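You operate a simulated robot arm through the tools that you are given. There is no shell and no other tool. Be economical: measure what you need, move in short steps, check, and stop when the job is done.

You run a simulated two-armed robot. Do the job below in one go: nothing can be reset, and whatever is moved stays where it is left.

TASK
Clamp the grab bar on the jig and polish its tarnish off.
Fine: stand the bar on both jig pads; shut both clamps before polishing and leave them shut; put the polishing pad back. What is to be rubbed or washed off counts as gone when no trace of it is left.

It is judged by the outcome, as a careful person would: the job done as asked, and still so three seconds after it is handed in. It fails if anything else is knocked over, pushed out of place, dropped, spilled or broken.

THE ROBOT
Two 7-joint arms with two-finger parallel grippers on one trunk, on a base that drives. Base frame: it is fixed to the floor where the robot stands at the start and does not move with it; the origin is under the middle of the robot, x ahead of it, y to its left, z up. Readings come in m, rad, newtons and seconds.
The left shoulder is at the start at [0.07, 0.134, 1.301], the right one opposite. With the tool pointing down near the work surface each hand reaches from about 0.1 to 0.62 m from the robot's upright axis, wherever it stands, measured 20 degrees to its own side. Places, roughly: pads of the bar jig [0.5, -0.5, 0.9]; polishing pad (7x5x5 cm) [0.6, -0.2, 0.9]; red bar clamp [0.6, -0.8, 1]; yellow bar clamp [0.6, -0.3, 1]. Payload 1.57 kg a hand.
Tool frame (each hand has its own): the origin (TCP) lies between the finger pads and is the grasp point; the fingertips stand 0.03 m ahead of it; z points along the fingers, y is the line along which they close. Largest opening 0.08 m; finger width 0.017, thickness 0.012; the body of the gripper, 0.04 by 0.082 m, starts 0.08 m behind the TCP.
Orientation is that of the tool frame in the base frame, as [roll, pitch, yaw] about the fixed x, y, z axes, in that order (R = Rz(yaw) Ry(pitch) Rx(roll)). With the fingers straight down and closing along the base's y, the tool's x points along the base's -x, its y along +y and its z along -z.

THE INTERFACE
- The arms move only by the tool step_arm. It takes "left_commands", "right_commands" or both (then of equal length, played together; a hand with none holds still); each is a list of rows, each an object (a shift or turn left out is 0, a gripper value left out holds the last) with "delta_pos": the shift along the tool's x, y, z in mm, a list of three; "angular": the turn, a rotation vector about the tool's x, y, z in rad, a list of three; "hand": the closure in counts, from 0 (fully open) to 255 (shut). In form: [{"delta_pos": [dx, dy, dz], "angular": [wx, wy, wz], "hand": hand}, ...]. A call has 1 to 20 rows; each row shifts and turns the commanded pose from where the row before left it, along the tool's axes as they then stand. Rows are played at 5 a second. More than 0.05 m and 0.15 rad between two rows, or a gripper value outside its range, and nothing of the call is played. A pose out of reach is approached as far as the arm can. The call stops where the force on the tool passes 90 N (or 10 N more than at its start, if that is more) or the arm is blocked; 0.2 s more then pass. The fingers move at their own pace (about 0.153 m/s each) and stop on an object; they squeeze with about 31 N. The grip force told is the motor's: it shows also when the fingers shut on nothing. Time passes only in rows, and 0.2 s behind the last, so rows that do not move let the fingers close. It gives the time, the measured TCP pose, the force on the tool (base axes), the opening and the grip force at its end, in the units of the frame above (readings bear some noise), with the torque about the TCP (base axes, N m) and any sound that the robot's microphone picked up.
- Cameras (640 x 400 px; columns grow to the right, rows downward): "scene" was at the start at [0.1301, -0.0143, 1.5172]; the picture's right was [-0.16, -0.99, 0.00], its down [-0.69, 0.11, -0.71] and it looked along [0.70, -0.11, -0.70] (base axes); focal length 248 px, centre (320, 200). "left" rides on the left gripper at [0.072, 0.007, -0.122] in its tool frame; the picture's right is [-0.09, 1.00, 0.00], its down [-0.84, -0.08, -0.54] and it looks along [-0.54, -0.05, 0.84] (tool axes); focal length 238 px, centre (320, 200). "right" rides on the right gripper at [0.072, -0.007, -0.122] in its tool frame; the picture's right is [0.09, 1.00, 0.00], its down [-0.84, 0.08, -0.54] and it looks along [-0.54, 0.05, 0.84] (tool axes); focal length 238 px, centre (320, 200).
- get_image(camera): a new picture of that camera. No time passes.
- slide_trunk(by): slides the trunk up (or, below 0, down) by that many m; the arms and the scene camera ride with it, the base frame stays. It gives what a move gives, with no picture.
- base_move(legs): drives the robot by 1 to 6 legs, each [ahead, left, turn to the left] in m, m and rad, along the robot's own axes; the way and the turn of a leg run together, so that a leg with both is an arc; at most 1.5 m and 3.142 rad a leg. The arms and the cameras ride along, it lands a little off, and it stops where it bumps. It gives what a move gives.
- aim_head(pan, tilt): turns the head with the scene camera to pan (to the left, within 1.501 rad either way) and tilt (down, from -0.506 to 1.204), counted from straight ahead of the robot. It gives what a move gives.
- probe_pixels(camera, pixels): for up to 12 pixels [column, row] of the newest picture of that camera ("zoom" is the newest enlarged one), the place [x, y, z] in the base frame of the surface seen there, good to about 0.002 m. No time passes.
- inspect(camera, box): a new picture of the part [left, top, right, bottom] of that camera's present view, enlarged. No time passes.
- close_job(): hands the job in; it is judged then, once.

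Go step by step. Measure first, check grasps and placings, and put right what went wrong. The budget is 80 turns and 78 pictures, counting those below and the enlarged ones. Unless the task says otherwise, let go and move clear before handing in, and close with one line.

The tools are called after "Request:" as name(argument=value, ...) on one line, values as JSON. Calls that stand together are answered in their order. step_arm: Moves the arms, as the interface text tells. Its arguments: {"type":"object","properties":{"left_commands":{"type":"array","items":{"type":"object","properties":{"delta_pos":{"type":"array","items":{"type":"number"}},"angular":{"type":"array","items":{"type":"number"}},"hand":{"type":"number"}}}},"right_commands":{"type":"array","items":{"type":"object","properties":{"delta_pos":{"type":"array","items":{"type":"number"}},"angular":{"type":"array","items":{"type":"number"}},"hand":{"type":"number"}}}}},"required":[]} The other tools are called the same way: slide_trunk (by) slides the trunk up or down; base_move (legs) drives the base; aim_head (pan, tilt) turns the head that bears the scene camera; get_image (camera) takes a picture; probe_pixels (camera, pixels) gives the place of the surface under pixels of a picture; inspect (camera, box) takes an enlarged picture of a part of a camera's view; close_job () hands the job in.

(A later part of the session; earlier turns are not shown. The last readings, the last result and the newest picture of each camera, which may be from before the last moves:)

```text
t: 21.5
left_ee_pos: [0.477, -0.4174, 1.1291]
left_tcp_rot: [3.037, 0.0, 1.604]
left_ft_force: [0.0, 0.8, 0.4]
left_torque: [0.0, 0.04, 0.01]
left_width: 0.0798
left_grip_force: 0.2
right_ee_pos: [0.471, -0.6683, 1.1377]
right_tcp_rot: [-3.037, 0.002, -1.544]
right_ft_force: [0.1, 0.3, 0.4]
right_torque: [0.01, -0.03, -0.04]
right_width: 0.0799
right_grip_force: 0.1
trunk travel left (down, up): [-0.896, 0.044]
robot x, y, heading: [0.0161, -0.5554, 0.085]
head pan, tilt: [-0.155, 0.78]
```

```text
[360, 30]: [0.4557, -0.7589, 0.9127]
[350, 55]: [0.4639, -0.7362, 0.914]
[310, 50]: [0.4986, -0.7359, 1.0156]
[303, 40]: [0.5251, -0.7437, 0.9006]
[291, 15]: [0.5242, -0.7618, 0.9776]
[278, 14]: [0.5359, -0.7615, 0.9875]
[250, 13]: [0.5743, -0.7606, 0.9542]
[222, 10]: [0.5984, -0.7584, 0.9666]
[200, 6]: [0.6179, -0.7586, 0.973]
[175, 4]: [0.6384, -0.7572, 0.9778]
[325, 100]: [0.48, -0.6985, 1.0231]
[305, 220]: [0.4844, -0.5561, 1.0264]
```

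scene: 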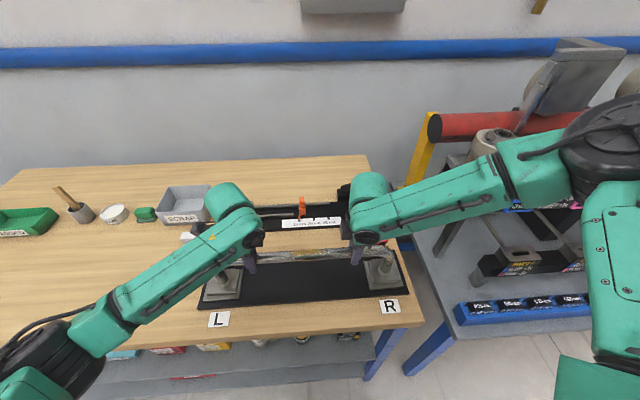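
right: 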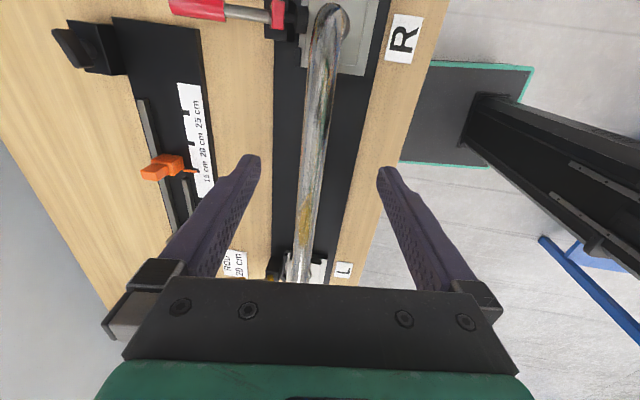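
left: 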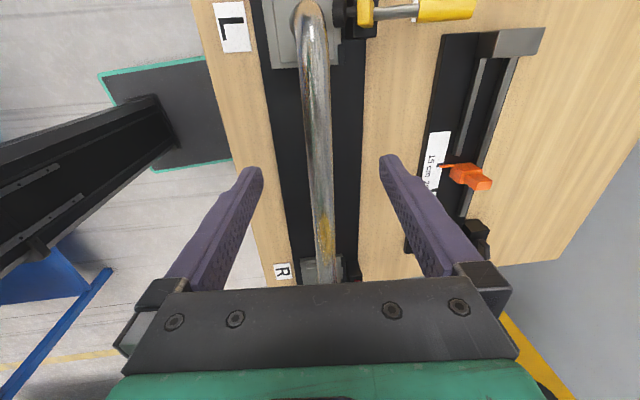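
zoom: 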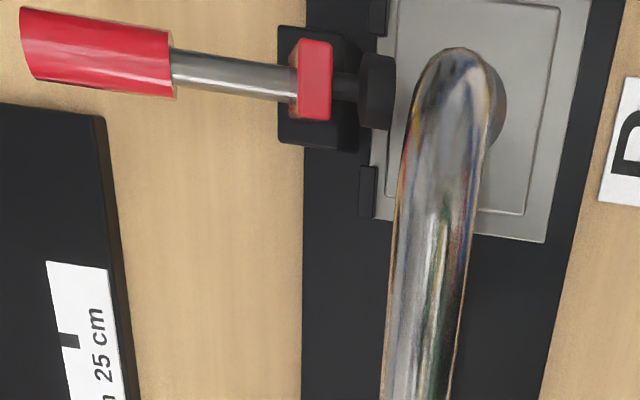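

The bar is well seated (feet x ~0.457–0.52, inside both pads). The handles at x≈0.62 need more reach, so I'll check the robot's base footprint against the bench before driving closer.

Request:
probe_pixels(camera="left", pixels=[[205, 60], [230, 160], [100, 80], [155, 168], [165, 120], [215, 30], [268, 270]])

Request:
probe_pixels(camera="right", pixels=[[430, 65], [530, 70], [405, 160], [490, 165], [450, 100], [470, 120], [345, 270]])

```text
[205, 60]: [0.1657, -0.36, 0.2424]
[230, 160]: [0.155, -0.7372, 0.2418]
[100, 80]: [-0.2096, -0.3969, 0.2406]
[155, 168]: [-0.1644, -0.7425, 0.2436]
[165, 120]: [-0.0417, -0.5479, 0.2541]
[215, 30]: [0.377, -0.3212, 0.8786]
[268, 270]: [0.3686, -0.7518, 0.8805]
```

```text
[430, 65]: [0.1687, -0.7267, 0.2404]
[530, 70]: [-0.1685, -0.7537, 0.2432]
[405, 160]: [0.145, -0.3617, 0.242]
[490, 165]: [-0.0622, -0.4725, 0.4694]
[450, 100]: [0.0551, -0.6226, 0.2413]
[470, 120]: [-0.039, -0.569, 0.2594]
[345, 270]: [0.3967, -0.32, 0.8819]
```

The base front is at x≈0.165 and the bench edge at ≈0.36, so I can advance 0.11 m safely. Then I'll turn the hands back to close along y.

Request:
base_move(legs=[[0, 0, -0.08], [0.11, 0.01, 0]])

Request:
step_arm(left_commands=[{"angular": [0.05, 0, 0]}, {"angular": [0.05, 0, 0]}, {"angular": [0, 0, -0.147]}, {"angular": [0, 0, -0.147]}, {"angular": [0, 0, -0.147]}, {"angular": [0, 0, -0.147]}, {"angular": [0, 0, -0.147]}, {"angular": [0, 0, -0.147]}, {"angular": [0, 0, -0.147]}, {"angular": [0, 0, -0.147]}, {"angular": [0, 0, -0.147]}, {"angular": [0, 0, -0.147]}, {"angular": [0, 0, -0.147]}], right_commands=[{"angular": [-0.05, 0, 0]}, {"angular": [-0.05, 0, 0]}, {"angular": [0, 0, 0.138]}, {"angular": [0, 0, 0.138]}, {"angular": [0, 0, 0.138]}, {"angular": [0, 0, 0.138]}, {"angular": [0, 0, 0.138]}, {"angular": [0, 0, 0.138]}, {"angular": [0, 0, 0.138]}, {"angular": [0, 0, 0.138]}, {"angular": [0, 0, 0.138]}, {"angular": [0, 0, 0.138]}, {"angular": [0, 0, 0.138]}])

```text
t: 23.1
left_ee_pos: [0.5942, -0.4456, 1.1306]
left_tcp_rot: [3.036, -0.002, 1.526]
left_ft_force: [0.2, 0.5, 0.0]
left_torque: [0.0, -0.04, 0.0]
left_width: 0.08
left_grip_force: 0.1
right_ee_pos: [0.5675, -0.6949, 1.1388]
right_tcp_rot: [-3.033, 0.002, -1.621]
right_ft_force: [-0.4, -0.2, 0.2]
right_torque: [0.03, 0.01, -0.02]
right_width: 0.08
right_grip_force: 0.0
trunk travel left (down, up): [-0.896, 0.044]
robot x, y, heading: [0.1265, -0.5432, 0.003]
head pan, tilt: [-0.155, 0.78]
```

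```text
t: 25.9
left_ee_pos: [0.5972, -0.4443, 1.1293]
left_tcp_rot: [3.141, 0.004, -3.137]
left_ft_force: [-0.1, 0.1, 0.1]
left_torque: [0.01, 0.0, 0.04]
left_width: 0.08
left_grip_force: 0.1
right_ee_pos: [0.5718, -0.6939, 1.1369]
right_tcp_rot: [3.14, 0.006, 3.141]
right_ft_force: [-1.0, 0.1, -0.2]
right_torque: [0.01, -0.02, 0.03]
right_width: 0.08
right_grip_force: 0.1
trunk travel left (down, up): [-0.896, 0.044]
robot x, y, heading: [0.1244, -0.5426, 0.006]
head pan, tilt: [-0.155, 0.78]
```

Hands are straight. I'll move each above its handle and check.

Request:
step_arm(left_commands=[{"delta_pos": [-5, 31, 0]}, {"delta_pos": [-5, 31, 0]}, {"delta_pos": [-5, 31, 0]}, {"delta_pos": [-6, 30, 0]}, {"delta_pos": [0, 0, 30]}, {"delta_pos": [0, 0, 40]}, {}], right_commands=[{"delta_pos": [-11, -16, 0]}, {"delta_pos": [-11, -16, 0]}, {"delta_pos": [-12, -16, 0]}, {"delta_pos": [-12, -17, 0]}, {"delta_pos": [0, 0, 38]}, {"delta_pos": [0, 0, 40]}, {}])

Request:
get_image(camera="left")

Request:
get_image(camera="right")

```text
t: 27.5
left_ee_pos: [0.6192, -0.3209, 1.0597]
left_tcp_rot: [3.141, 0.003, -3.138]
left_ft_force: [-0.2, 0.5, 0.7]
left_torque: [-0.02, -0.02, -0.03]
left_width: 0.08
left_grip_force: 0.0
right_ee_pos: [0.6183, -0.7596, 1.06]
right_tcp_rot: [3.14, 0.008, -3.141]
right_ft_force: [-0.5, -0.3, 0.0]
right_torque: [0.01, 0.02, 0.01]
right_width: 0.0799
right_grip_force: 0.2
trunk travel left (down, up): [-0.896, 0.044]
robot x, y, heading: [0.1286, -0.5444, 0.004]
head pan, tilt: [-0.155, 0.78]
```

```text
41 pictures are left
```

left: 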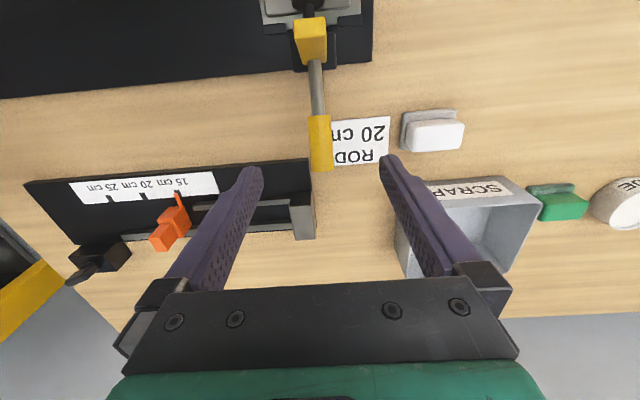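

```text
40 pictures are left
```

right: 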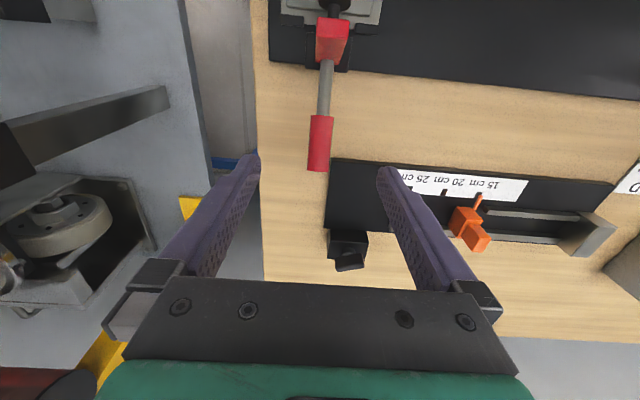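

Both hands sit above their handles. I'll do the yellow clamp first: go down, grip the handle, and lift a little along its arc.

Request:
step_arm(left_commands=[{"delta_pos": [0, 0, 32]}, {"delta_pos": [0, 0, 32]}, {"delta_pos": [0, 0, 30]}, {"hand": 255}, {}, {}, {"delta_pos": [4, 0, -13]}, {"delta_pos": [6, 0, -12]}, {}])

Request:
get_image(camera="left")

```text
t: 29.5
left_ee_pos: [0.612, -0.3198, 0.9919]
left_tcp_rot: [-3.139, 0.002, -3.139]
left_ft_force: [5.6, 6.6, -10.0]
left_torque: [0.05, -0.79, -0.14]
left_width: 0.0215
left_grip_force: 34.2
right_ee_pos: [0.6212, -0.7585, 1.0598]
right_tcp_rot: [3.141, 0.003, -3.141]
right_ft_force: [-0.4, 0.5, -0.2]
right_torque: [-0.01, -0.01, 0.02]
right_width: 0.0801
right_grip_force: 0.0
trunk travel left (down, up): [-0.896, 0.044]
robot x, y, heading: [0.13, -0.547, 0.007]
head pan, tilt: [-0.155, 0.78]
```

```text
39 pictures are left
```

left: 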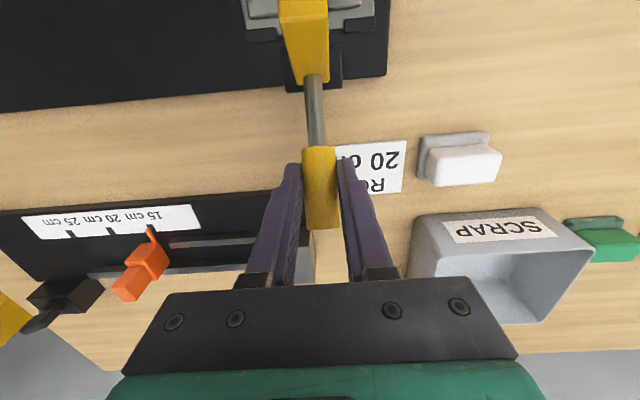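

The lever follows. I'll probe it to fix the pivot.

Request:
probe_pixels(camera="left", pixels=[[313, 90], [316, 130], [320, 160], [322, 190], [325, 220], [303, 40], [303, 10]])

```text
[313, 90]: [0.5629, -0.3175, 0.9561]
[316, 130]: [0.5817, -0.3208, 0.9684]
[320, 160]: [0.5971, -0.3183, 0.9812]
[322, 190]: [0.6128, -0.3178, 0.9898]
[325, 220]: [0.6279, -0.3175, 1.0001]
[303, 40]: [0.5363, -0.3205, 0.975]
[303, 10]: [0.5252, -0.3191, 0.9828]
```

Pivot ≈ (0.54, z 0.932), lever now at ~32°. I'll continue along the arc to near upright.

Request:
step_arm(left_commands=[{"delta_pos": [11.5, 0, -11.5]}, {"delta_pos": [13.3, 0, -9.4]}, {"delta_pos": [14.8, 0, -6.9]}, {"delta_pos": [15.8, 0, -4.2]}, {"delta_pos": [16.2, 0, -1.4]}, {}])

Request:
get_image(camera="left")

```text
t: 30.9
left_ee_pos: [0.5393, -0.32, 1.0228]
left_tcp_rot: [3.14, 0.0, -3.141]
left_ft_force: [1.0, 1.4, -0.2]
left_torque: [-0.02, 0.03, 0.0]
left_width: 0.0001
left_grip_force: 21.6
right_ee_pos: [0.6198, -0.7604, 1.0593]
right_tcp_rot: [3.141, 0.006, -3.141]
right_ft_force: [0.2, 0.2, 0.3]
right_torque: [0.0, -0.02, 0.02]
right_width: 0.08
right_grip_force: 0.0
trunk travel left (down, up): [-0.896, 0.044]
robot x, y, heading: [0.127, -0.5414, 0.008]
head pan, tilt: [-0.155, 0.78]
```

```text
38 pictures are left
```

left: 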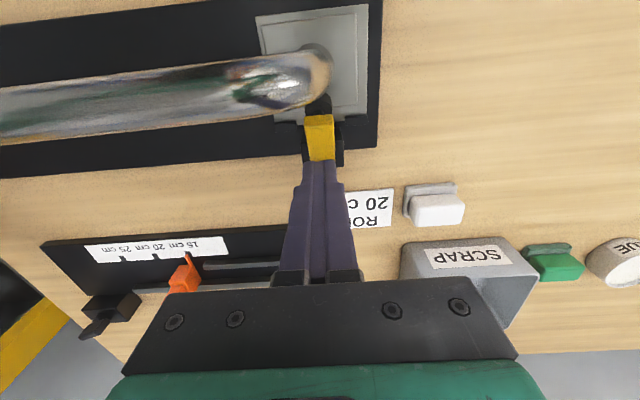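

The fingers slipped off (opening 0). I'll rise, open and look at the lever.

Request:
step_arm(left_commands=[{"delta_pos": [-20, 0, -35]}, {"delta_pos": [-25, 0, -15], "hand": 0}, {"delta_pos": [-20, 0, 0]}, {}])

Request:
get_image(camera="left")

Request:
probe_pixels(camera="left", pixels=[[310, 40], [315, 80], [318, 110], [320, 130], [321, 150], [322, 165]])

```text
t: 31.9
left_ee_pos: [0.6008, -0.322, 1.0721]
left_tcp_rot: [3.141, 0.004, -3.14]
left_ft_force: [0.9, -0.3, -0.1]
left_torque: [-0.02, 0.01, 0.01]
left_width: 0.08
left_grip_force: 0.1
right_ee_pos: [0.6183, -0.7599, 1.0601]
right_tcp_rot: [3.138, 0.007, -3.139]
right_ft_force: [-0.2, 0.4, -0.2]
right_torque: [0.01, 0.0, -0.04]
right_width: 0.08
right_grip_force: 0.1
trunk travel left (down, up): [-0.896, 0.044]
robot x, y, heading: [0.1272, -0.5435, 0.002]
head pan, tilt: [-0.155, 0.78]
```

```text
37 pictures are left
```

left: 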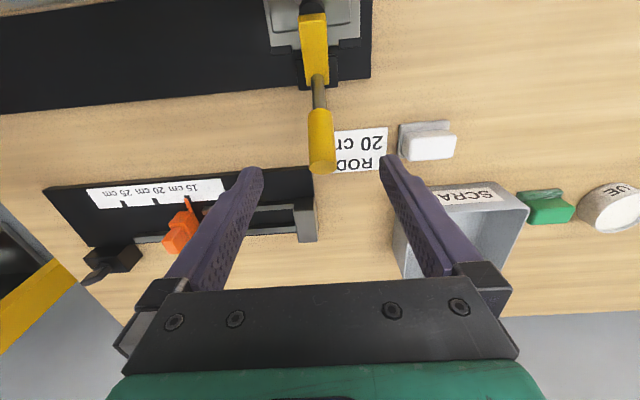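

```text
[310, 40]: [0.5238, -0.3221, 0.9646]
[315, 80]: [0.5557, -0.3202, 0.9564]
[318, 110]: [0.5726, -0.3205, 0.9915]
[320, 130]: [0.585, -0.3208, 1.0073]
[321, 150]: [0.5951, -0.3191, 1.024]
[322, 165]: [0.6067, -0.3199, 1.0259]
```

The lever stayed at ~55°. Pushing it from behind with closed fingers is surer now, so I'll move behind it, go down, and push towards −x.

Request:
step_arm(left_commands=[{"delta_pos": [-22, 0, 0], "hand": 255}, {"delta_pos": [-22, 0, 0]}, {}, {"delta_pos": [0, 0, 30]}, {"delta_pos": [0, 0, 32]}, {"delta_pos": [12, 0, 0]}, {"delta_pos": [12, 0, 0]}, {"delta_pos": [12, 0, 0]}, {"delta_pos": [12, 0, 0]}, {"delta_pos": [12, 0, 0]}, {"delta_pos": [12, 0, 0]}, {"delta_pos": [8, 0, 0]}, {}])

Request:
get_image(camera="left")

```text
t: 34.7
left_ee_pos: [0.5788, -0.3206, 1.0119]
left_tcp_rot: [-3.141, 0.009, -3.136]
left_ft_force: [42.9, 3.6, 22.0]
left_torque: [-0.09, 1.56, -0.09]
left_width: 0.0
left_grip_force: 20.6
right_ee_pos: [0.6269, -0.7613, 1.0561]
right_tcp_rot: [3.139, -0.002, -3.141]
right_ft_force: [0.2, 0.2, 0.0]
right_torque: [0.01, 0.02, -0.01]
right_width: 0.0801
right_grip_force: 0.1
trunk travel left (down, up): [-0.896, 0.044]
robot x, y, heading: [0.1275, -0.5414, 0.006]
head pan, tilt: [-0.155, 0.78]
```

```text
36 pictures are left
```

left: 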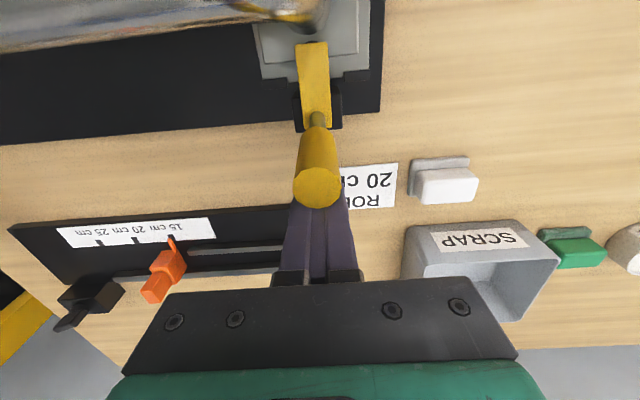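

The force rose to 43 N with the lever steeper. I'll probe whether the plunger is down.

Request:
inspect(camera="left", box=[230, 0, 410, 210])

Request:
probe_pixels(camera="left", pixels=[[307, 30], [312, 55], [315, 90], [318, 118], [316, 135], [316, 160], [317, 180], [345, 60]])

```text
1.90 times, centred on (320, 105) of left
```

zoom: 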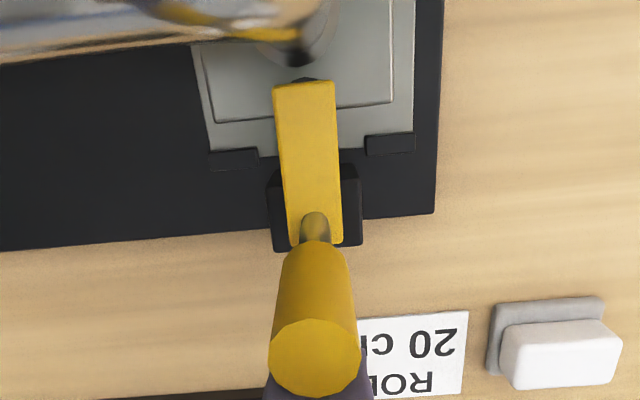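

```text
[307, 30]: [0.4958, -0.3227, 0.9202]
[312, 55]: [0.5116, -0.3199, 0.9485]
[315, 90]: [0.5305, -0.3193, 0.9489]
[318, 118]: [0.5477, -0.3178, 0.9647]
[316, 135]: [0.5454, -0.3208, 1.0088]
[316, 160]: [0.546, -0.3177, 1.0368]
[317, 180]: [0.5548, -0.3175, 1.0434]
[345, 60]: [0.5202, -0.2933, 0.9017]
```

The arm now lies level at z≈0.949 and the handle is upright: shut against its stop. I'll back off and confirm it stays.

Request:
step_arm(left_commands=[{"delta_pos": [-25, 0, 0]}, {"delta_pos": [-35, 0, 0]}, {"delta_pos": [0, 0, -40]}, {"delta_pos": [0, 0, -40]}, {}])

Request:
get_image(camera="left")

Request:
probe_pixels(camera="left", pixels=[[312, 40], [312, 60], [315, 80], [316, 100], [316, 120], [316, 140]])

```text
t: 35.9
left_ee_pos: [0.625, -0.3194, 1.0932]
left_tcp_rot: [-3.141, 0.002, -3.141]
left_ft_force: [0.2, 0.3, 0.5]
left_torque: [-0.02, -0.05, 0.02]
left_width: 0.0
left_grip_force: 21.0
right_ee_pos: [0.6187, -0.7607, 1.0579]
right_tcp_rot: [3.141, 0.005, -3.14]
right_ft_force: [0.3, 0.8, -0.1]
right_torque: [0.01, 0.02, 0.02]
right_width: 0.0798
right_grip_force: 0.1
trunk travel left (down, up): [-0.896, 0.044]
robot x, y, heading: [0.1274, -0.5461, 0.005]
head pan, tilt: [-0.155, 0.78]
```

```text
34 pictures are left
```

left: 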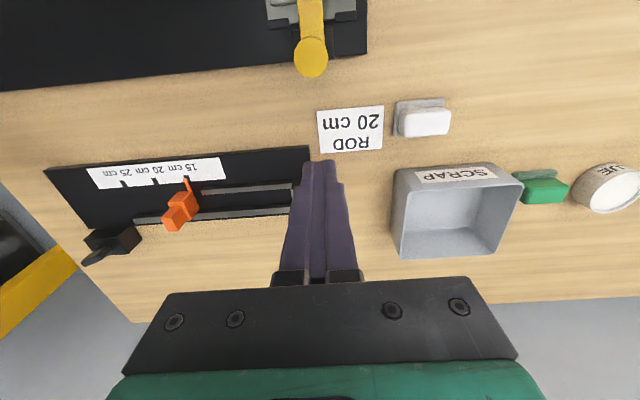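

```text
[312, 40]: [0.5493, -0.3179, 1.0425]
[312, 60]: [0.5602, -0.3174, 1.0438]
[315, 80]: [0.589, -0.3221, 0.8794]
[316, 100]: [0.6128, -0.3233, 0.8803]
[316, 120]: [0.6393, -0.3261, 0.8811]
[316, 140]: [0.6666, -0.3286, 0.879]
```

Yellow is shut and stays (handle top at 0.555, z 1.043). Now the red one: grip, swing up, release.

Request:
step_arm(right_commands=[{"delta_pos": [-1, 2, 33]}, {"delta_pos": [0, 0, 33]}, {"delta_pos": [0, 0, 32]}, {"hand": 255}, {}, {}, {"delta_pos": [6.8, 0, -14.8]}, {"delta_pos": [8.5, 0, -12]}, {"delta_pos": [10.4, 0, -10.4]}, {"delta_pos": [12, 0, -8.5]}, {}, {"hand": 0}, {}, {"delta_pos": [0, 0, -40]}, {"delta_pos": [0, 0, -30]}, {}])

Request:
get_image(camera="right")

Request:
probe_pixels(camera="right", pixels=[[328, 40], [326, 70], [325, 100], [323, 120], [322, 140], [321, 160]])

```text
t: 39.3
left_ee_pos: [0.6248, -0.3197, 1.0934]
left_tcp_rot: [3.14, 0.005, -3.14]
left_ft_force: [0.5, -0.9, -0.1]
left_torque: [0.02, -0.03, -0.02]
left_width: 0.0
left_grip_force: 21.2
right_ee_pos: [0.5678, -0.764, 1.0907]
right_tcp_rot: [3.14, 0.004, -3.14]
right_ft_force: [0.3, -0.8, 0.6]
right_torque: [0.0, 0.01, 0.02]
right_width: 0.08
right_grip_force: 0.1
right hand out of reach, approached as far as the arm can: row 2, 3
trunk travel left (down, up): [-0.896, 0.044]
robot x, y, heading: [0.1238, -0.5438, 0.007]
head pan, tilt: [-0.155, 0.78]
```

```text
33 pictures are left
```

right: 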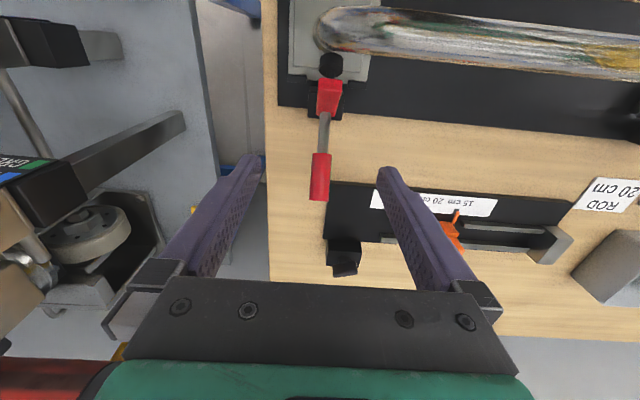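

```text
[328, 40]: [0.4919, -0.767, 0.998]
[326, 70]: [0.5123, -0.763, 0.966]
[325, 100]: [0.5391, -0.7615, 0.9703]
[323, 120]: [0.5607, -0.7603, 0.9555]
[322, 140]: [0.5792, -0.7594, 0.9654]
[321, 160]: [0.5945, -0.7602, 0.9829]
```

The right hand ran out of reach downward; the red lever rose only to ~35°. I'll lower the shoulders: raise both hands 120 mm, then slide the trunk down the same.

Request:
step_arm(left_commands=[{"delta_pos": [0, 0, -40]}, {"delta_pos": [0, 0, -40]}, {"delta_pos": [0, 0, -40]}, {}], right_commands=[{"delta_pos": [-13, 1, -40]}, {"delta_pos": [-13, 1, -40]}, {"delta_pos": [-13, 0, -40]}, {}])

Request:
slide_trunk(by=-0.12)

Request:
get_image(camera="right")

Request:
probe_pixels(camera="right", pixels=[[328, 40], [326, 60], [325, 80], [323, 100], [322, 120], [321, 140], [320, 155]])

```text
t: 40.3
left_ee_pos: [0.6256, -0.3195, 1.2135]
left_tcp_rot: [-3.141, 0.004, -3.139]
left_ft_force: [0.4, 0.7, -0.7]
left_torque: [-0.01, 0.01, -0.02]
left_width: 0.0002
left_grip_force: 21.3
right_ee_pos: [0.6065, -0.7635, 1.2127]
right_tcp_rot: [3.14, 0.005, -3.14]
right_ft_force: [-1.3, 0.2, 0.1]
right_torque: [0.01, -0.02, 0.0]
right_width: 0.08
right_grip_force: 0.0
trunk travel left (down, up): [-0.896, 0.044]
robot x, y, heading: [0.1274, -0.5443, -0.003]
head pan, tilt: [-0.155, 0.78]
```

```text
t: 41.8
left_ee_pos: [0.6249, -0.3197, 1.0922]
left_tcp_rot: [-3.141, 0.004, -3.14]
left_ft_force: [-0.2, -0.7, 0.0]
left_torque: [0.0, 0.0, -0.01]
left_width: 0.0001
left_grip_force: 21.6
right_ee_pos: [0.6064, -0.7642, 1.0938]
right_tcp_rot: [3.14, 0.008, -3.14]
right_ft_force: [0.1, 0.2, -0.2]
right_torque: [-0.01, 0.05, -0.01]
right_width: 0.0801
right_grip_force: 0.0
trunk travel left (down, up): [-0.776, 0.164]
robot x, y, heading: [0.1275, -0.5427, 0.002]
head pan, tilt: [-0.155, 0.78]
```

```text
32 pictures are left
```

right: 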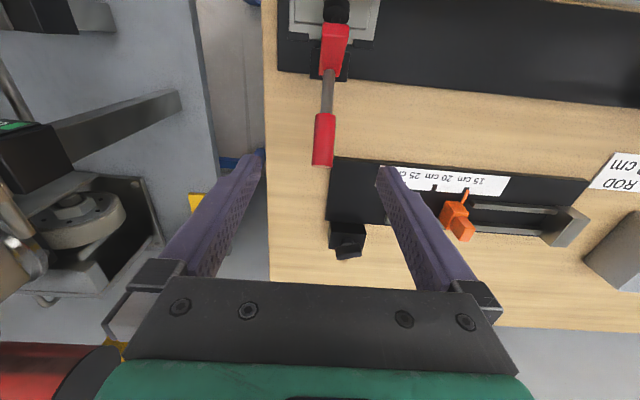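

```text
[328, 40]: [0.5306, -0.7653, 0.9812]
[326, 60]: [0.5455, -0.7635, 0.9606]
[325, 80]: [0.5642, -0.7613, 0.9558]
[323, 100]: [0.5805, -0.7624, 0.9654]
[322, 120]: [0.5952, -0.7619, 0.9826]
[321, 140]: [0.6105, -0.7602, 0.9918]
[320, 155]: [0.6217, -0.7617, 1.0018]
```

The red lever is at ~34°, y≈−0.761. I'll grip again, now with reach, and swing it up.

Request:
step_arm(right_commands=[{"delta_pos": [-3, 2.5, 39]}, {"delta_pos": [0, 0, 39]}, {"delta_pos": [0, 0, 39]}, {"hand": 255}, {}, {}, {"delta_pos": [10.1, 0, -12.3]}, {"delta_pos": [12.3, 0, -10.1]}, {"delta_pos": [14, 0, -7.6]}, {}, {"hand": 0}, {}, {"delta_pos": [0, 0, -40]}, {"delta_pos": [-20, 0, -30]}, {"delta_pos": [-25, 0, 0]}])

Request:
get_image(camera="right")

Request:
probe_pixels(camera="right", pixels=[[328, 40], [326, 60], [325, 80], [323, 100], [322, 120], [321, 140], [320, 155]])

```text
t: 45.0
left_ee_pos: [0.6281, -0.3198, 1.0919]
left_tcp_rot: [3.141, 0.0, -3.14]
left_ft_force: [0.1, -0.1, -0.4]
left_torque: [0.01, 0.0, 0.0]
left_width: 0.0
left_grip_force: 21.1
right_ee_pos: [0.6198, -0.7591, 1.076]
right_tcp_rot: [3.14, 0.004, -3.139]
right_ft_force: [0.5, -0.5, 0.1]
right_torque: [0.01, 0.03, 0.04]
right_width: 0.08
right_grip_force: 0.1
trunk travel left (down, up): [-0.776, 0.164]
robot x, y, heading: [0.1263, -0.5412, 0.001]
head pan, tilt: [-0.155, 0.78]
```

```text
31 pictures are left
```

right: 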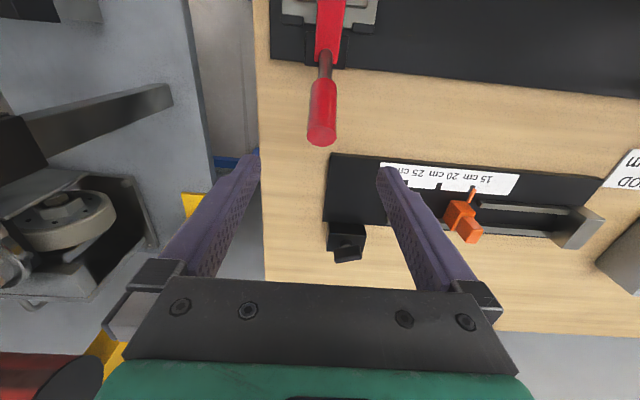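

```text
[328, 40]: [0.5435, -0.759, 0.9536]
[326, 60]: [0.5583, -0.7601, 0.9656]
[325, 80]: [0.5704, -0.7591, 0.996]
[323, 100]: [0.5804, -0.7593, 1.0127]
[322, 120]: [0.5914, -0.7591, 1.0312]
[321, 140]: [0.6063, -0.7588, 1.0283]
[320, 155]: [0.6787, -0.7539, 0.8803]
```

Now at ~58°. I'll push from behind with closed fingers as I did with the yellow.

Request:
step_arm(right_commands=[{"delta_pos": [-24, 0, 0], "hand": 255}, {}, {}, {"delta_pos": [0, 0, 33]}, {"delta_pos": [0, 0, 32]}, {"delta_pos": [12, 0, 0]}, {"delta_pos": [12, 0, 0]}, {"delta_pos": [12, 0, 0]}, {"delta_pos": [12, 0, 0]}, {"delta_pos": [12, 0, 0]}, {"delta_pos": [12, 0, 0]}, {"delta_pos": [8, 0, 0]}, {}])

Request:
get_image(camera="right")

Request:
probe_pixels(camera="right", pixels=[[330, 40], [328, 55], [326, 75], [325, 90], [323, 110], [322, 130], [321, 150], [320, 170]])

```text
t: 47.8
left_ee_pos: [0.6357, -0.3186, 1.0868]
left_tcp_rot: [3.141, -0.008, -3.138]
left_ft_force: [-0.3, 0.3, -0.4]
left_torque: [0.01, 0.02, 0.01]
left_width: 0.0003
left_grip_force: 21.4
right_ee_pos: [0.578, -0.7621, 1.008]
right_tcp_rot: [-3.142, 0.015, -3.139]
right_ft_force: [49.4, -3.2, 22.6]
right_torque: [0.2, 1.93, -0.13]
right_width: 0.0002
right_grip_force: 21.1
trunk travel left (down, up): [-0.776, 0.164]
robot x, y, heading: [0.1276, -0.5439, 0.001]
head pan, tilt: [-0.155, 0.78]
```

```text
30 pictures are left
```

right: 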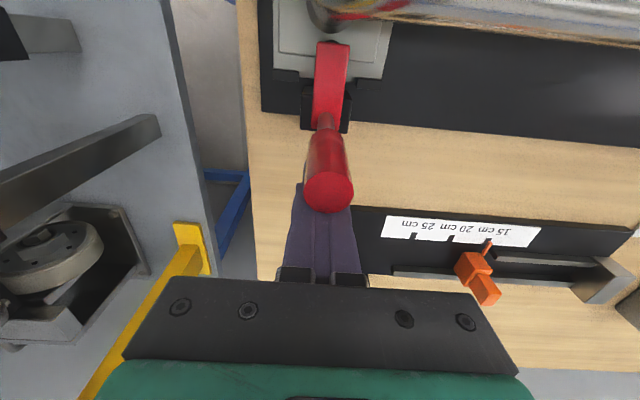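

```text
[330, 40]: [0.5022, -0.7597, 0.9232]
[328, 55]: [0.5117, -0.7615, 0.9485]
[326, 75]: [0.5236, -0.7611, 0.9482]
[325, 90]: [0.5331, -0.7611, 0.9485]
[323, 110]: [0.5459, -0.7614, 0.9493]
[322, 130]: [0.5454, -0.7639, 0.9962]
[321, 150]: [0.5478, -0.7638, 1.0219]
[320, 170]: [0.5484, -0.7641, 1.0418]
```

Red arm is level too (z≈0.9485), so both clamps are shut. I'll back the right hand off and up, and move the left hand over the polishing pad.

Request:
step_arm(right_commands=[{"delta_pos": [-25, 0, 0]}, {"delta_pos": [-35, 0, 0]}, {"delta_pos": [0, 0, -40]}, {"delta_pos": [0, 0, -40]}, {"delta_pos": [0, 0, -40]}, {"delta_pos": [0, -20, -40]}], left_commands=[{"hand": 0}, {}, {"delta_pos": [0, 34, 0]}, {"delta_pos": [0, 34, 0]}, {"delta_pos": [0, 34, 0]}, {"delta_pos": [0, 31, 0]}])

Request:
get_image(camera="left")

Request:
get_image(camera="scene")

```text
t: 49.2
left_ee_pos: [0.6226, -0.1854, 1.0933]
left_tcp_rot: [3.141, 0.005, -3.141]
left_ft_force: [-0.4, 0.4, -0.3]
left_torque: [0.01, 0.03, 0.02]
left_width: 0.0799
left_grip_force: 0.0
right_ee_pos: [0.6193, -0.7793, 1.1743]
right_tcp_rot: [-3.141, 0.005, -3.138]
right_ft_force: [-1.0, 0.0, 0.2]
right_torque: [-0.05, -0.02, 0.02]
right_width: 0.0
right_grip_force: 21.1
trunk travel left (down, up): [-0.776, 0.164]
robot x, y, heading: [0.1231, -0.5431, 0.003]
head pan, tilt: [-0.155, 0.78]
```

```text
29 pictures are left
```

left: 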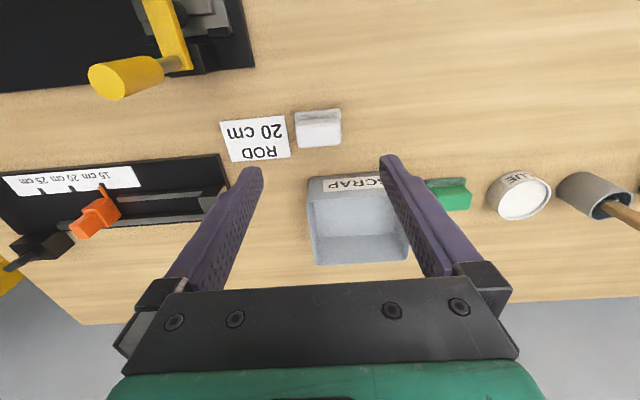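

```text
28 pictures are left
```

scene: 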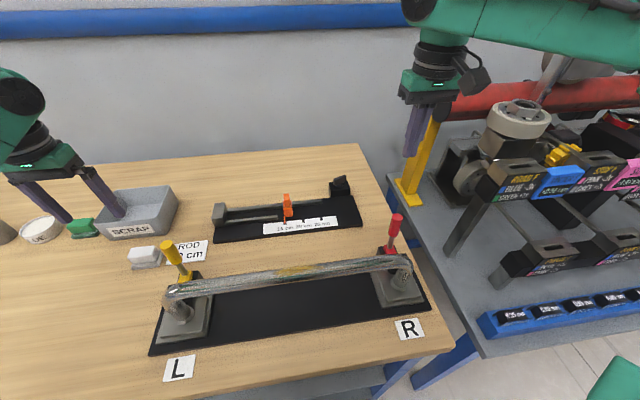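

Both handles stand upright at (175,250) and (395,230). I'll zoom on the polishing pad and the tarnish.

Request:
inspect(camera="left", box=[260, 80, 380, 180])

Request:
inspect(camera="scene", box=[110, 200, 430, 330])

Request:
probe_pixels(camera="left", pixels=[[296, 113], [340, 111], [297, 122], [340, 120], [298, 146], [341, 144], [318, 133], [318, 112], [318, 146], [300, 135], [337, 135]])

Request:
probe_pixels(camera="scene", pixels=[[145, 252], [133, 255], [145, 265], [163, 262], [275, 272], [290, 272], [305, 269], [285, 280], [320, 268], [260, 276]])

```text
4.00 times, centred on (320, 130) of left
```

zoom: 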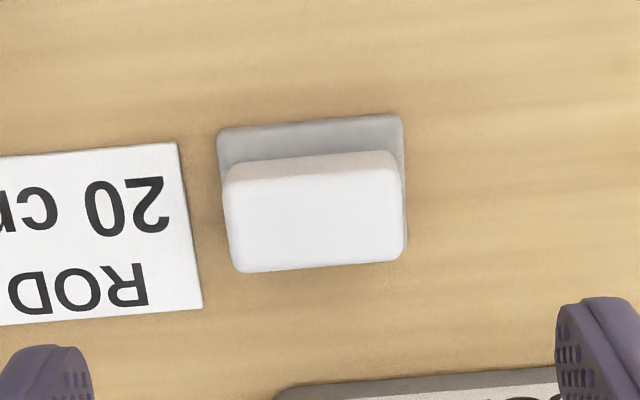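

```text
2.00 times, centred on (270, 265) of scene
```

zoom: 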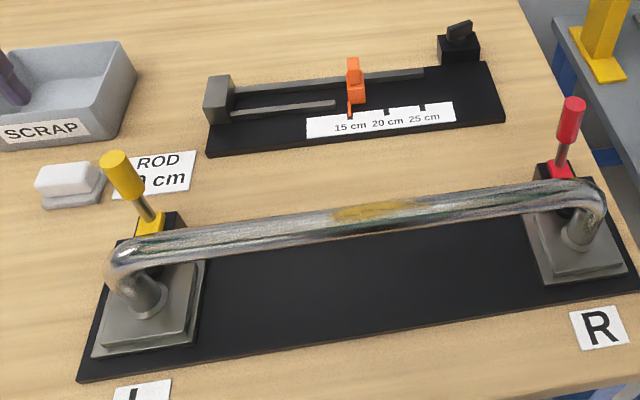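

```text
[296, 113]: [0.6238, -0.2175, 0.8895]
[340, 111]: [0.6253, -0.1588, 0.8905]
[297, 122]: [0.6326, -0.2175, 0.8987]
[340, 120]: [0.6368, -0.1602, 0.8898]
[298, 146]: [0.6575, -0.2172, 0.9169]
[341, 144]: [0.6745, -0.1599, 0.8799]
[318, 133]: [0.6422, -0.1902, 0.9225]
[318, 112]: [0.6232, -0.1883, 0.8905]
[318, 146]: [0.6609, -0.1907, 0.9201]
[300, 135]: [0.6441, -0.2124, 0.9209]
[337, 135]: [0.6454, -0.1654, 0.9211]
```

```text
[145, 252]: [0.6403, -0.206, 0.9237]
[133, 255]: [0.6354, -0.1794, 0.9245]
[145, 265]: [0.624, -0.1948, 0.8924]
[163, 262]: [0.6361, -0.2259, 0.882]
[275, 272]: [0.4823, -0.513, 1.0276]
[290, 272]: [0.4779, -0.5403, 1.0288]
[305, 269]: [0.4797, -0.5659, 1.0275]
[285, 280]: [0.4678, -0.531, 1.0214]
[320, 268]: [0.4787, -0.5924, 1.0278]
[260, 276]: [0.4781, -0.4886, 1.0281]
```

The pad is a white grip block (y −0.217..−0.160, x ≈0.633–0.662, top 0.922) on a wider grey sole. I'll grip the white block along y with the tips just above the sole.

Request:
step_arm(left_commands=[{"delta_pos": [-25, -3, 30]}, {"delta_pos": [0, 0, 40]}, {"delta_pos": [0, 0, 40]}, {"delta_pos": [0, 0, 30]}, {"delta_pos": [0, 0, 26]}, {}])

Request:
get_image(camera="left")

```text
t: 50.6
left_ee_pos: [0.651, -0.1883, 0.9239]
left_tcp_rot: [3.141, 0.006, -3.141]
left_ft_force: [-0.4, -0.3, -0.2]
left_torque: [-0.01, 0.03, -0.01]
left_width: 0.08
left_grip_force: 0.1
right_ee_pos: [0.6198, -0.7816, 1.1748]
right_tcp_rot: [3.139, 0.008, -3.139]
right_ft_force: [-0.1, 0.0, -0.7]
right_torque: [0.01, 0.01, 0.02]
right_width: 0.0002
right_grip_force: 21.6
trunk travel left (down, up): [-0.776, 0.164]
robot x, y, heading: [0.1256, -0.542, 0.002]
head pan, tilt: [-0.155, 0.78]
```

```text
25 pictures are left
```

left: 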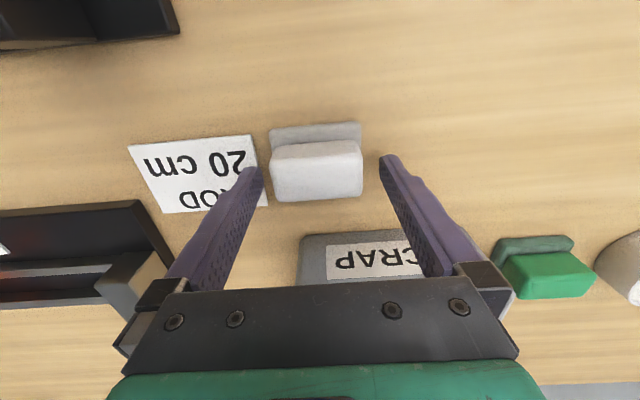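

Aligned, with the tips either side of the block. I'll close and lift a little.

Request:
step_arm(left_commands=[{"delta_pos": [3, 0, 0], "hand": 255}, {}, {}, {"delta_pos": [0, 0, -20]}, {"delta_pos": [0, 0, -40]}, {"delta_pos": [0, 0, -40]}, {}])

Request:
get_image(camera="left")

Request:
get_image(camera="scene")

```text
t: 52.2
left_ee_pos: [0.6438, -0.1894, 1.0277]
left_tcp_rot: [3.141, 0.004, -3.14]
left_ft_force: [-1.4, 0.4, -0.2]
left_torque: [-0.03, 0.02, 0.01]
left_width: 0.0551
left_grip_force: 31.0
right_ee_pos: [0.6209, -0.7805, 1.174]
right_tcp_rot: [3.14, 0.008, -3.14]
right_ft_force: [0.4, 0.2, -1.1]
right_torque: [-0.01, 0.01, 0.02]
right_width: 0.0
right_grip_force: 21.9
trunk travel left (down, up): [-0.776, 0.164]
robot x, y, heading: [0.1306, -0.5417, 0.002]
head pan, tilt: [-0.155, 0.78]
```

```text
24 pictures are left
```

left: 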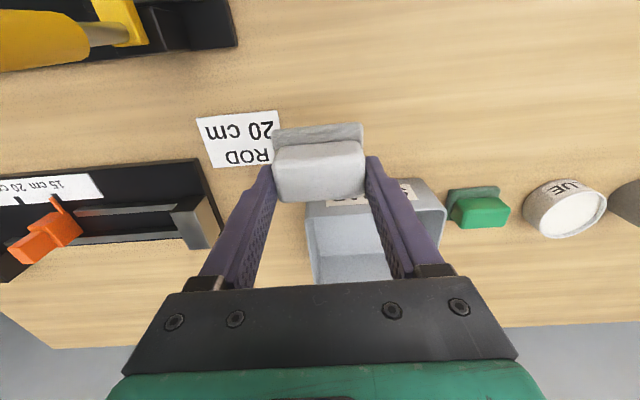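

```text
23 pictures are left
```

scene: 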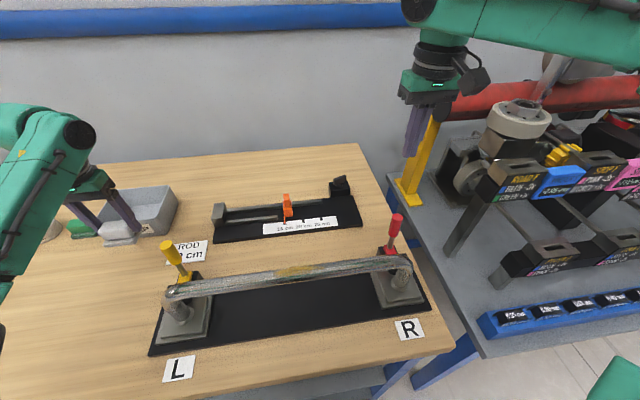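

The pad came up whole with its sole (grip 55 mm); its bottom is 43.5 mm below the TCP. I'll carry it over the tarnish at (0.487, −0.54), hovering.

Request:
step_arm(left_commands=[{"delta_pos": [0, 0, -45]}, {"delta_pos": [0, 0, -45]}, {"delta_pos": [19.6, -43.9, 0]}, {"delta_pos": [19.6, -43.9, 0]}, {"delta_pos": [19.6, -43.9, 0]}, {"delta_pos": [19.6, -43.9, 0]}, {"delta_pos": [19.6, -43.9, 0]}, {"delta_pos": [19.6, -43.9, 0]}, {"delta_pos": [19.6, -43.9, 0]}, {"delta_pos": [19.6, -43.9, 0]}, {}])

Request:
get_image(camera="scene")

```text
t: 54.6
left_ee_pos: [0.4867, -0.5365, 1.1199]
left_tcp_rot: [-3.141, 0.003, -3.139]
left_ft_force: [0.8, 0.2, -0.9]
left_torque: [0.0, -0.02, -0.01]
left_width: 0.0554
left_grip_force: 31.0
right_ee_pos: [0.6212, -0.7809, 1.1733]
right_tcp_rot: [3.141, 0.007, -3.14]
right_ft_force: [0.3, 0.5, -0.6]
right_torque: [-0.02, 0.03, 0.01]
right_width: 0.0
right_grip_force: 21.4
trunk travel left (down, up): [-0.776, 0.164]
robot x, y, heading: [0.1248, -0.5438, 0.007]
head pan, tilt: [-0.155, 0.78]
```

```text
22 pictures are left
```

scene: 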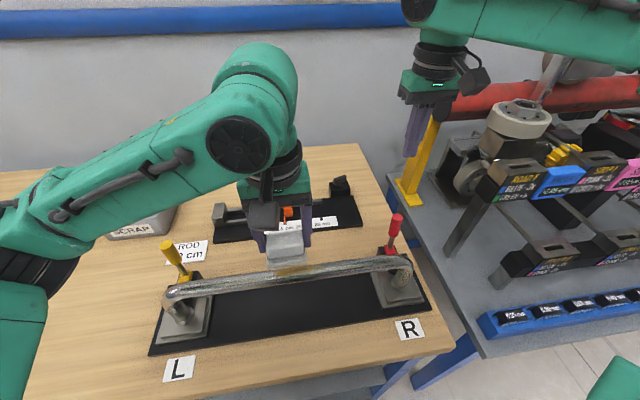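

Hovering over the patch. I'll lower into light contact and check the force.

Request:
step_arm(left_commands=[{"delta_pos": [0, 0, 30]}, {"delta_pos": [0, 0, 14]}, {"delta_pos": [0, 0, 4]}, {"delta_pos": [0, 0, 3]}, {}])

```text
t: 55.8
left_ee_pos: [0.4882, -0.5386, 1.0691]
left_tcp_rot: [-3.139, 0.008, -3.138]
left_ft_force: [3.4, 1.4, 21.4]
left_torque: [0.08, 0.01, -0.05]
left_width: 0.0555
left_grip_force: 31.1
right_ee_pos: [0.6199, -0.7803, 1.1749]
right_tcp_rot: [3.14, 0.008, -3.139]
right_ft_force: [0.4, 0.0, -0.6]
right_torque: [0.02, 0.04, 0.01]
right_width: 0.0001
right_grip_force: 21.6
trunk travel left (down, up): [-0.776, 0.164]
robot x, y, heading: [0.1254, -0.5433, -0.001]
head pan, tilt: [-0.155, 0.78]
```

Contact at 21 N; I'll ease 1 mm and rub along the bar in strokes over ±40 mm.

Request:
step_arm(left_commands=[{"delta_pos": [0, 0, -1]}, {"delta_pos": [0, 20, 0]}, {"delta_pos": [0, 20, 0]}, {"delta_pos": [0, -20, 0]}, {"delta_pos": [0, -20, 0]}, {"delta_pos": [0, -20, 0]}, {"delta_pos": [0, -20, 0]}, {"delta_pos": [0, 20, 0]}, {"delta_pos": [0, 20, 0]}, {"delta_pos": [0, 20, 0]}, {"delta_pos": [0, 20, 0]}, {"delta_pos": [0, -20, 0]}, {"delta_pos": [0, -20, 0]}, {"delta_pos": [0, -20, 0]}, {"delta_pos": [0, -20, 0]}, {"delta_pos": [0, 20, 0]}, {"delta_pos": [0, 20, 0]}])

Request:
step_arm(left_commands=[{"delta_pos": [0, 0, -40]}, {"delta_pos": [-10, 40, -20]}, {"delta_pos": [-10, 45, 0]}, {"delta_pos": [-10, 45, 0]}, {}])

Request:
inspect(camera="scene", box=[200, 230, 380, 320])

```text
t: 59.4
left_ee_pos: [0.49, -0.5391, 1.0663]
left_tcp_rot: [-3.141, 0.004, -3.139]
left_ft_force: [-0.5, -1.0, 5.9]
left_torque: [-0.04, 0.06, 0.0]
left_width: 0.0556
left_grip_force: 31.0
right_ee_pos: [0.6194, -0.7796, 1.1739]
right_tcp_rot: [-3.141, 0.007, -3.141]
right_ft_force: [-0.8, -0.3, -0.8]
right_torque: [-0.01, 0.02, 0.01]
right_width: 0.0
right_grip_force: 21.3
trunk travel left (down, up): [-0.776, 0.164]
robot x, y, heading: [0.1303, -0.5438, 0.006]
head pan, tilt: [-0.155, 0.78]
```

```text
t: 60.6
left_ee_pos: [0.5208, -0.4123, 1.1234]
left_tcp_rot: [3.139, 0.002, -3.14]
left_ft_force: [-0.2, -0.7, 0.2]
left_torque: [0.05, 0.0, 0.02]
left_width: 0.0552
left_grip_force: 31.7
right_ee_pos: [0.6206, -0.7817, 1.1735]
right_tcp_rot: [3.14, 0.009, -3.14]
right_ft_force: [-0.4, -0.7, 0.2]
right_torque: [0.01, -0.03, 0.0]
right_width: 0.0001
right_grip_force: 21.4
trunk travel left (down, up): [-0.776, 0.164]
robot x, y, heading: [0.1227, -0.5482, 0.007]
head pan, tilt: [-0.155, 0.78]
```

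```text
3.56 times, centred on (290, 275) of scene
```

zoom: 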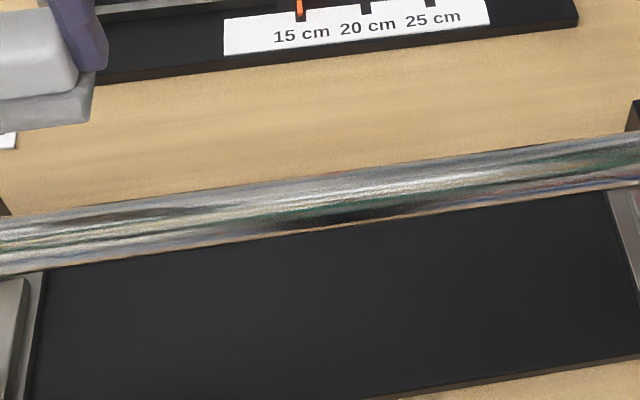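

No yellow is left from this side. I'll turn the right camera to look along the bar from the rear side and check the back.

Request:
step_arm(right_commands=[{"delta_pos": [15, 15, 0]}, {"delta_pos": [15, 15, 0]}, {"angular": [0, 0, -0.145]}, {"angular": [0, 0, -0.145]}, {"angular": [0, 0, -0.145]}, {"angular": [0, 0, -0.145]}, {"angular": [0, 0, -0.145]}, {"angular": [0, 0, -0.145]}, {"angular": [0, 0, -0.145]}, {"angular": [0, 0, -0.145]}, {"angular": [0, 0, -0.145]}, {"angular": [0, 0, -0.145]}, {"angular": [0, 0, -0.145]}, {}])

Request:
get_image(camera="right")

```text
t: 63.6
left_ee_pos: [0.5219, -0.4116, 1.1236]
left_tcp_rot: [-3.14, 0.004, -3.14]
left_ft_force: [1.1, 0.0, -0.7]
left_torque: [0.02, 0.03, -0.01]
left_width: 0.0548
left_grip_force: 31.7
right_ee_pos: [0.5908, -0.7537, 1.1712]
right_tcp_rot: [-3.134, 0.003, -1.543]
right_ft_force: [0.1, 0.1, 0.1]
right_torque: [-0.01, 0.0, 0.0]
right_width: 0.0
right_grip_force: 21.6
trunk travel left (down, up): [-0.776, 0.164]
robot x, y, heading: [0.1311, -0.5442, 0.003]
head pan, tilt: [-0.155, 0.78]
```

```text
20 pictures are left
```

right: 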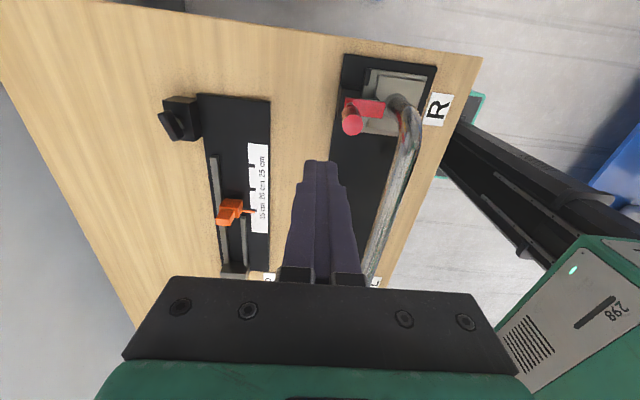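

The bar's rear side shows at (370–415, 110–270). I'll enlarge it.

Request:
inspect(camera="right", box=[340, 130, 460, 290])

Request:
probe_pixels(camera="zoom", pixels=[[280, 150], [250, 220], [230, 280]])

```text
2.50 times, centred on (400, 210) of right
```

zoom: 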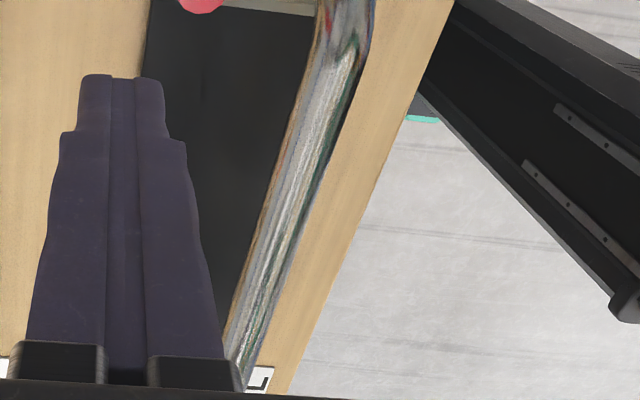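

```text
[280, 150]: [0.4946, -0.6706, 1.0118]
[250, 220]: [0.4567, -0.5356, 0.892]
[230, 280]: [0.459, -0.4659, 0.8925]
```

Looks clean, but resolution is low. I'll move the right hand 0.09 m nearer along +y for a better look.

Request:
step_arm(right_commands=[{"delta_pos": [-45, 0, 0]}, {"delta_pos": [-45, 0, 0]}, {}])

Request:
inspect(camera="right", box=[350, 40, 510, 240])

Request:
probe_pixels(camera="zoom", pixels=[[290, 100], [270, 200], [250, 280]])

```text
t: 64.4
left_ee_pos: [0.5204, -0.4138, 1.1239]
left_tcp_rot: [3.141, 0.004, -3.141]
left_ft_force: [-0.2, -0.2, 0.0]
left_torque: [0.04, 0.01, -0.02]
left_width: 0.055
left_grip_force: 31.1
right_ee_pos: [0.5865, -0.6625, 1.1705]
right_tcp_rot: [-3.135, 0.004, -1.543]
right_ft_force: [0.7, -0.8, 0.3]
right_torque: [0.02, -0.03, 0.0]
right_width: 0.0
right_grip_force: 21.5
trunk travel left (down, up): [-0.776, 0.164]
robot x, y, heading: [0.1221, -0.5441, 0.005]
head pan, tilt: [-0.155, 0.78]
```

```text
2.00 times, centred on (430, 140) of right
```

zoom: 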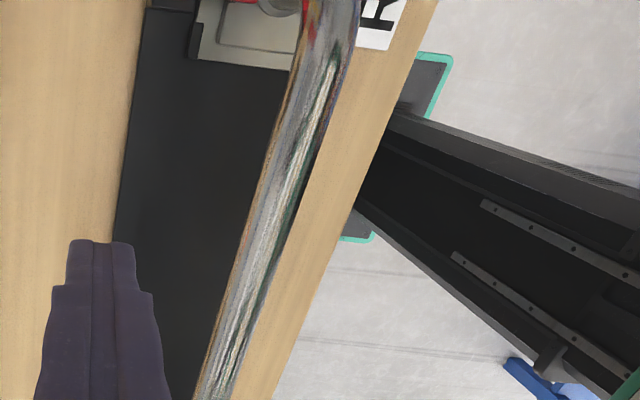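

```text
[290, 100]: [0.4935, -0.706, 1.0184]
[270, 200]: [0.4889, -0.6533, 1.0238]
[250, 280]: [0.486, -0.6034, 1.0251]
```

The patch area (y −0.49..−0.6) is lower in the frame; I'll enlarge there.

Request:
inspect(camera="right", box=[340, 170, 440, 290])

Request:
probe_pixels(camera="zoom", pixels=[[290, 100], [270, 200], [240, 300]])

Request:
inspect(camera="scene", box=[240, 250, 340, 300])

```text
3.33 times, centred on (390, 230) of right
```

zoom: 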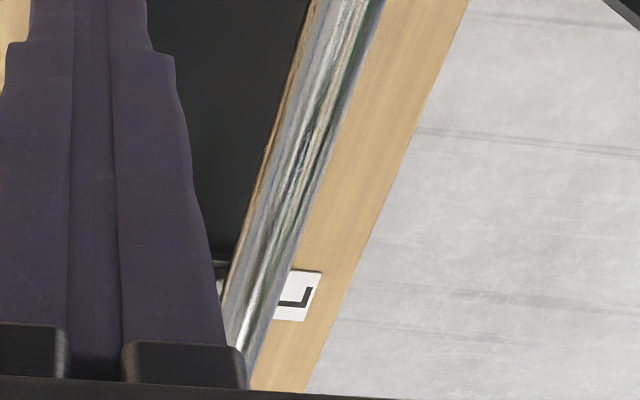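

```text
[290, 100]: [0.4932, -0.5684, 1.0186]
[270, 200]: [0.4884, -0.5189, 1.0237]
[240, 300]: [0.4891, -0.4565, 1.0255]
```

```text
6.40 times, centred on (290, 275) of scene
```

zoom: 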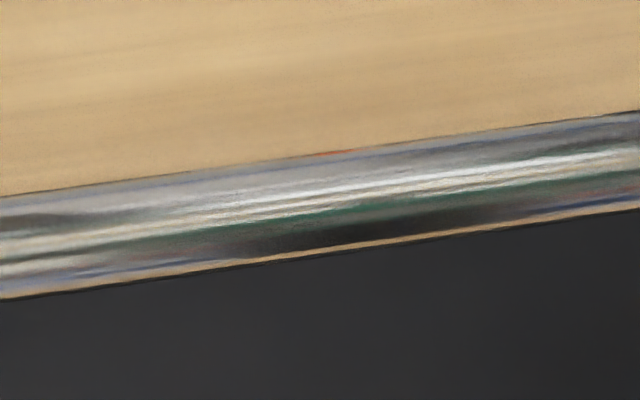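

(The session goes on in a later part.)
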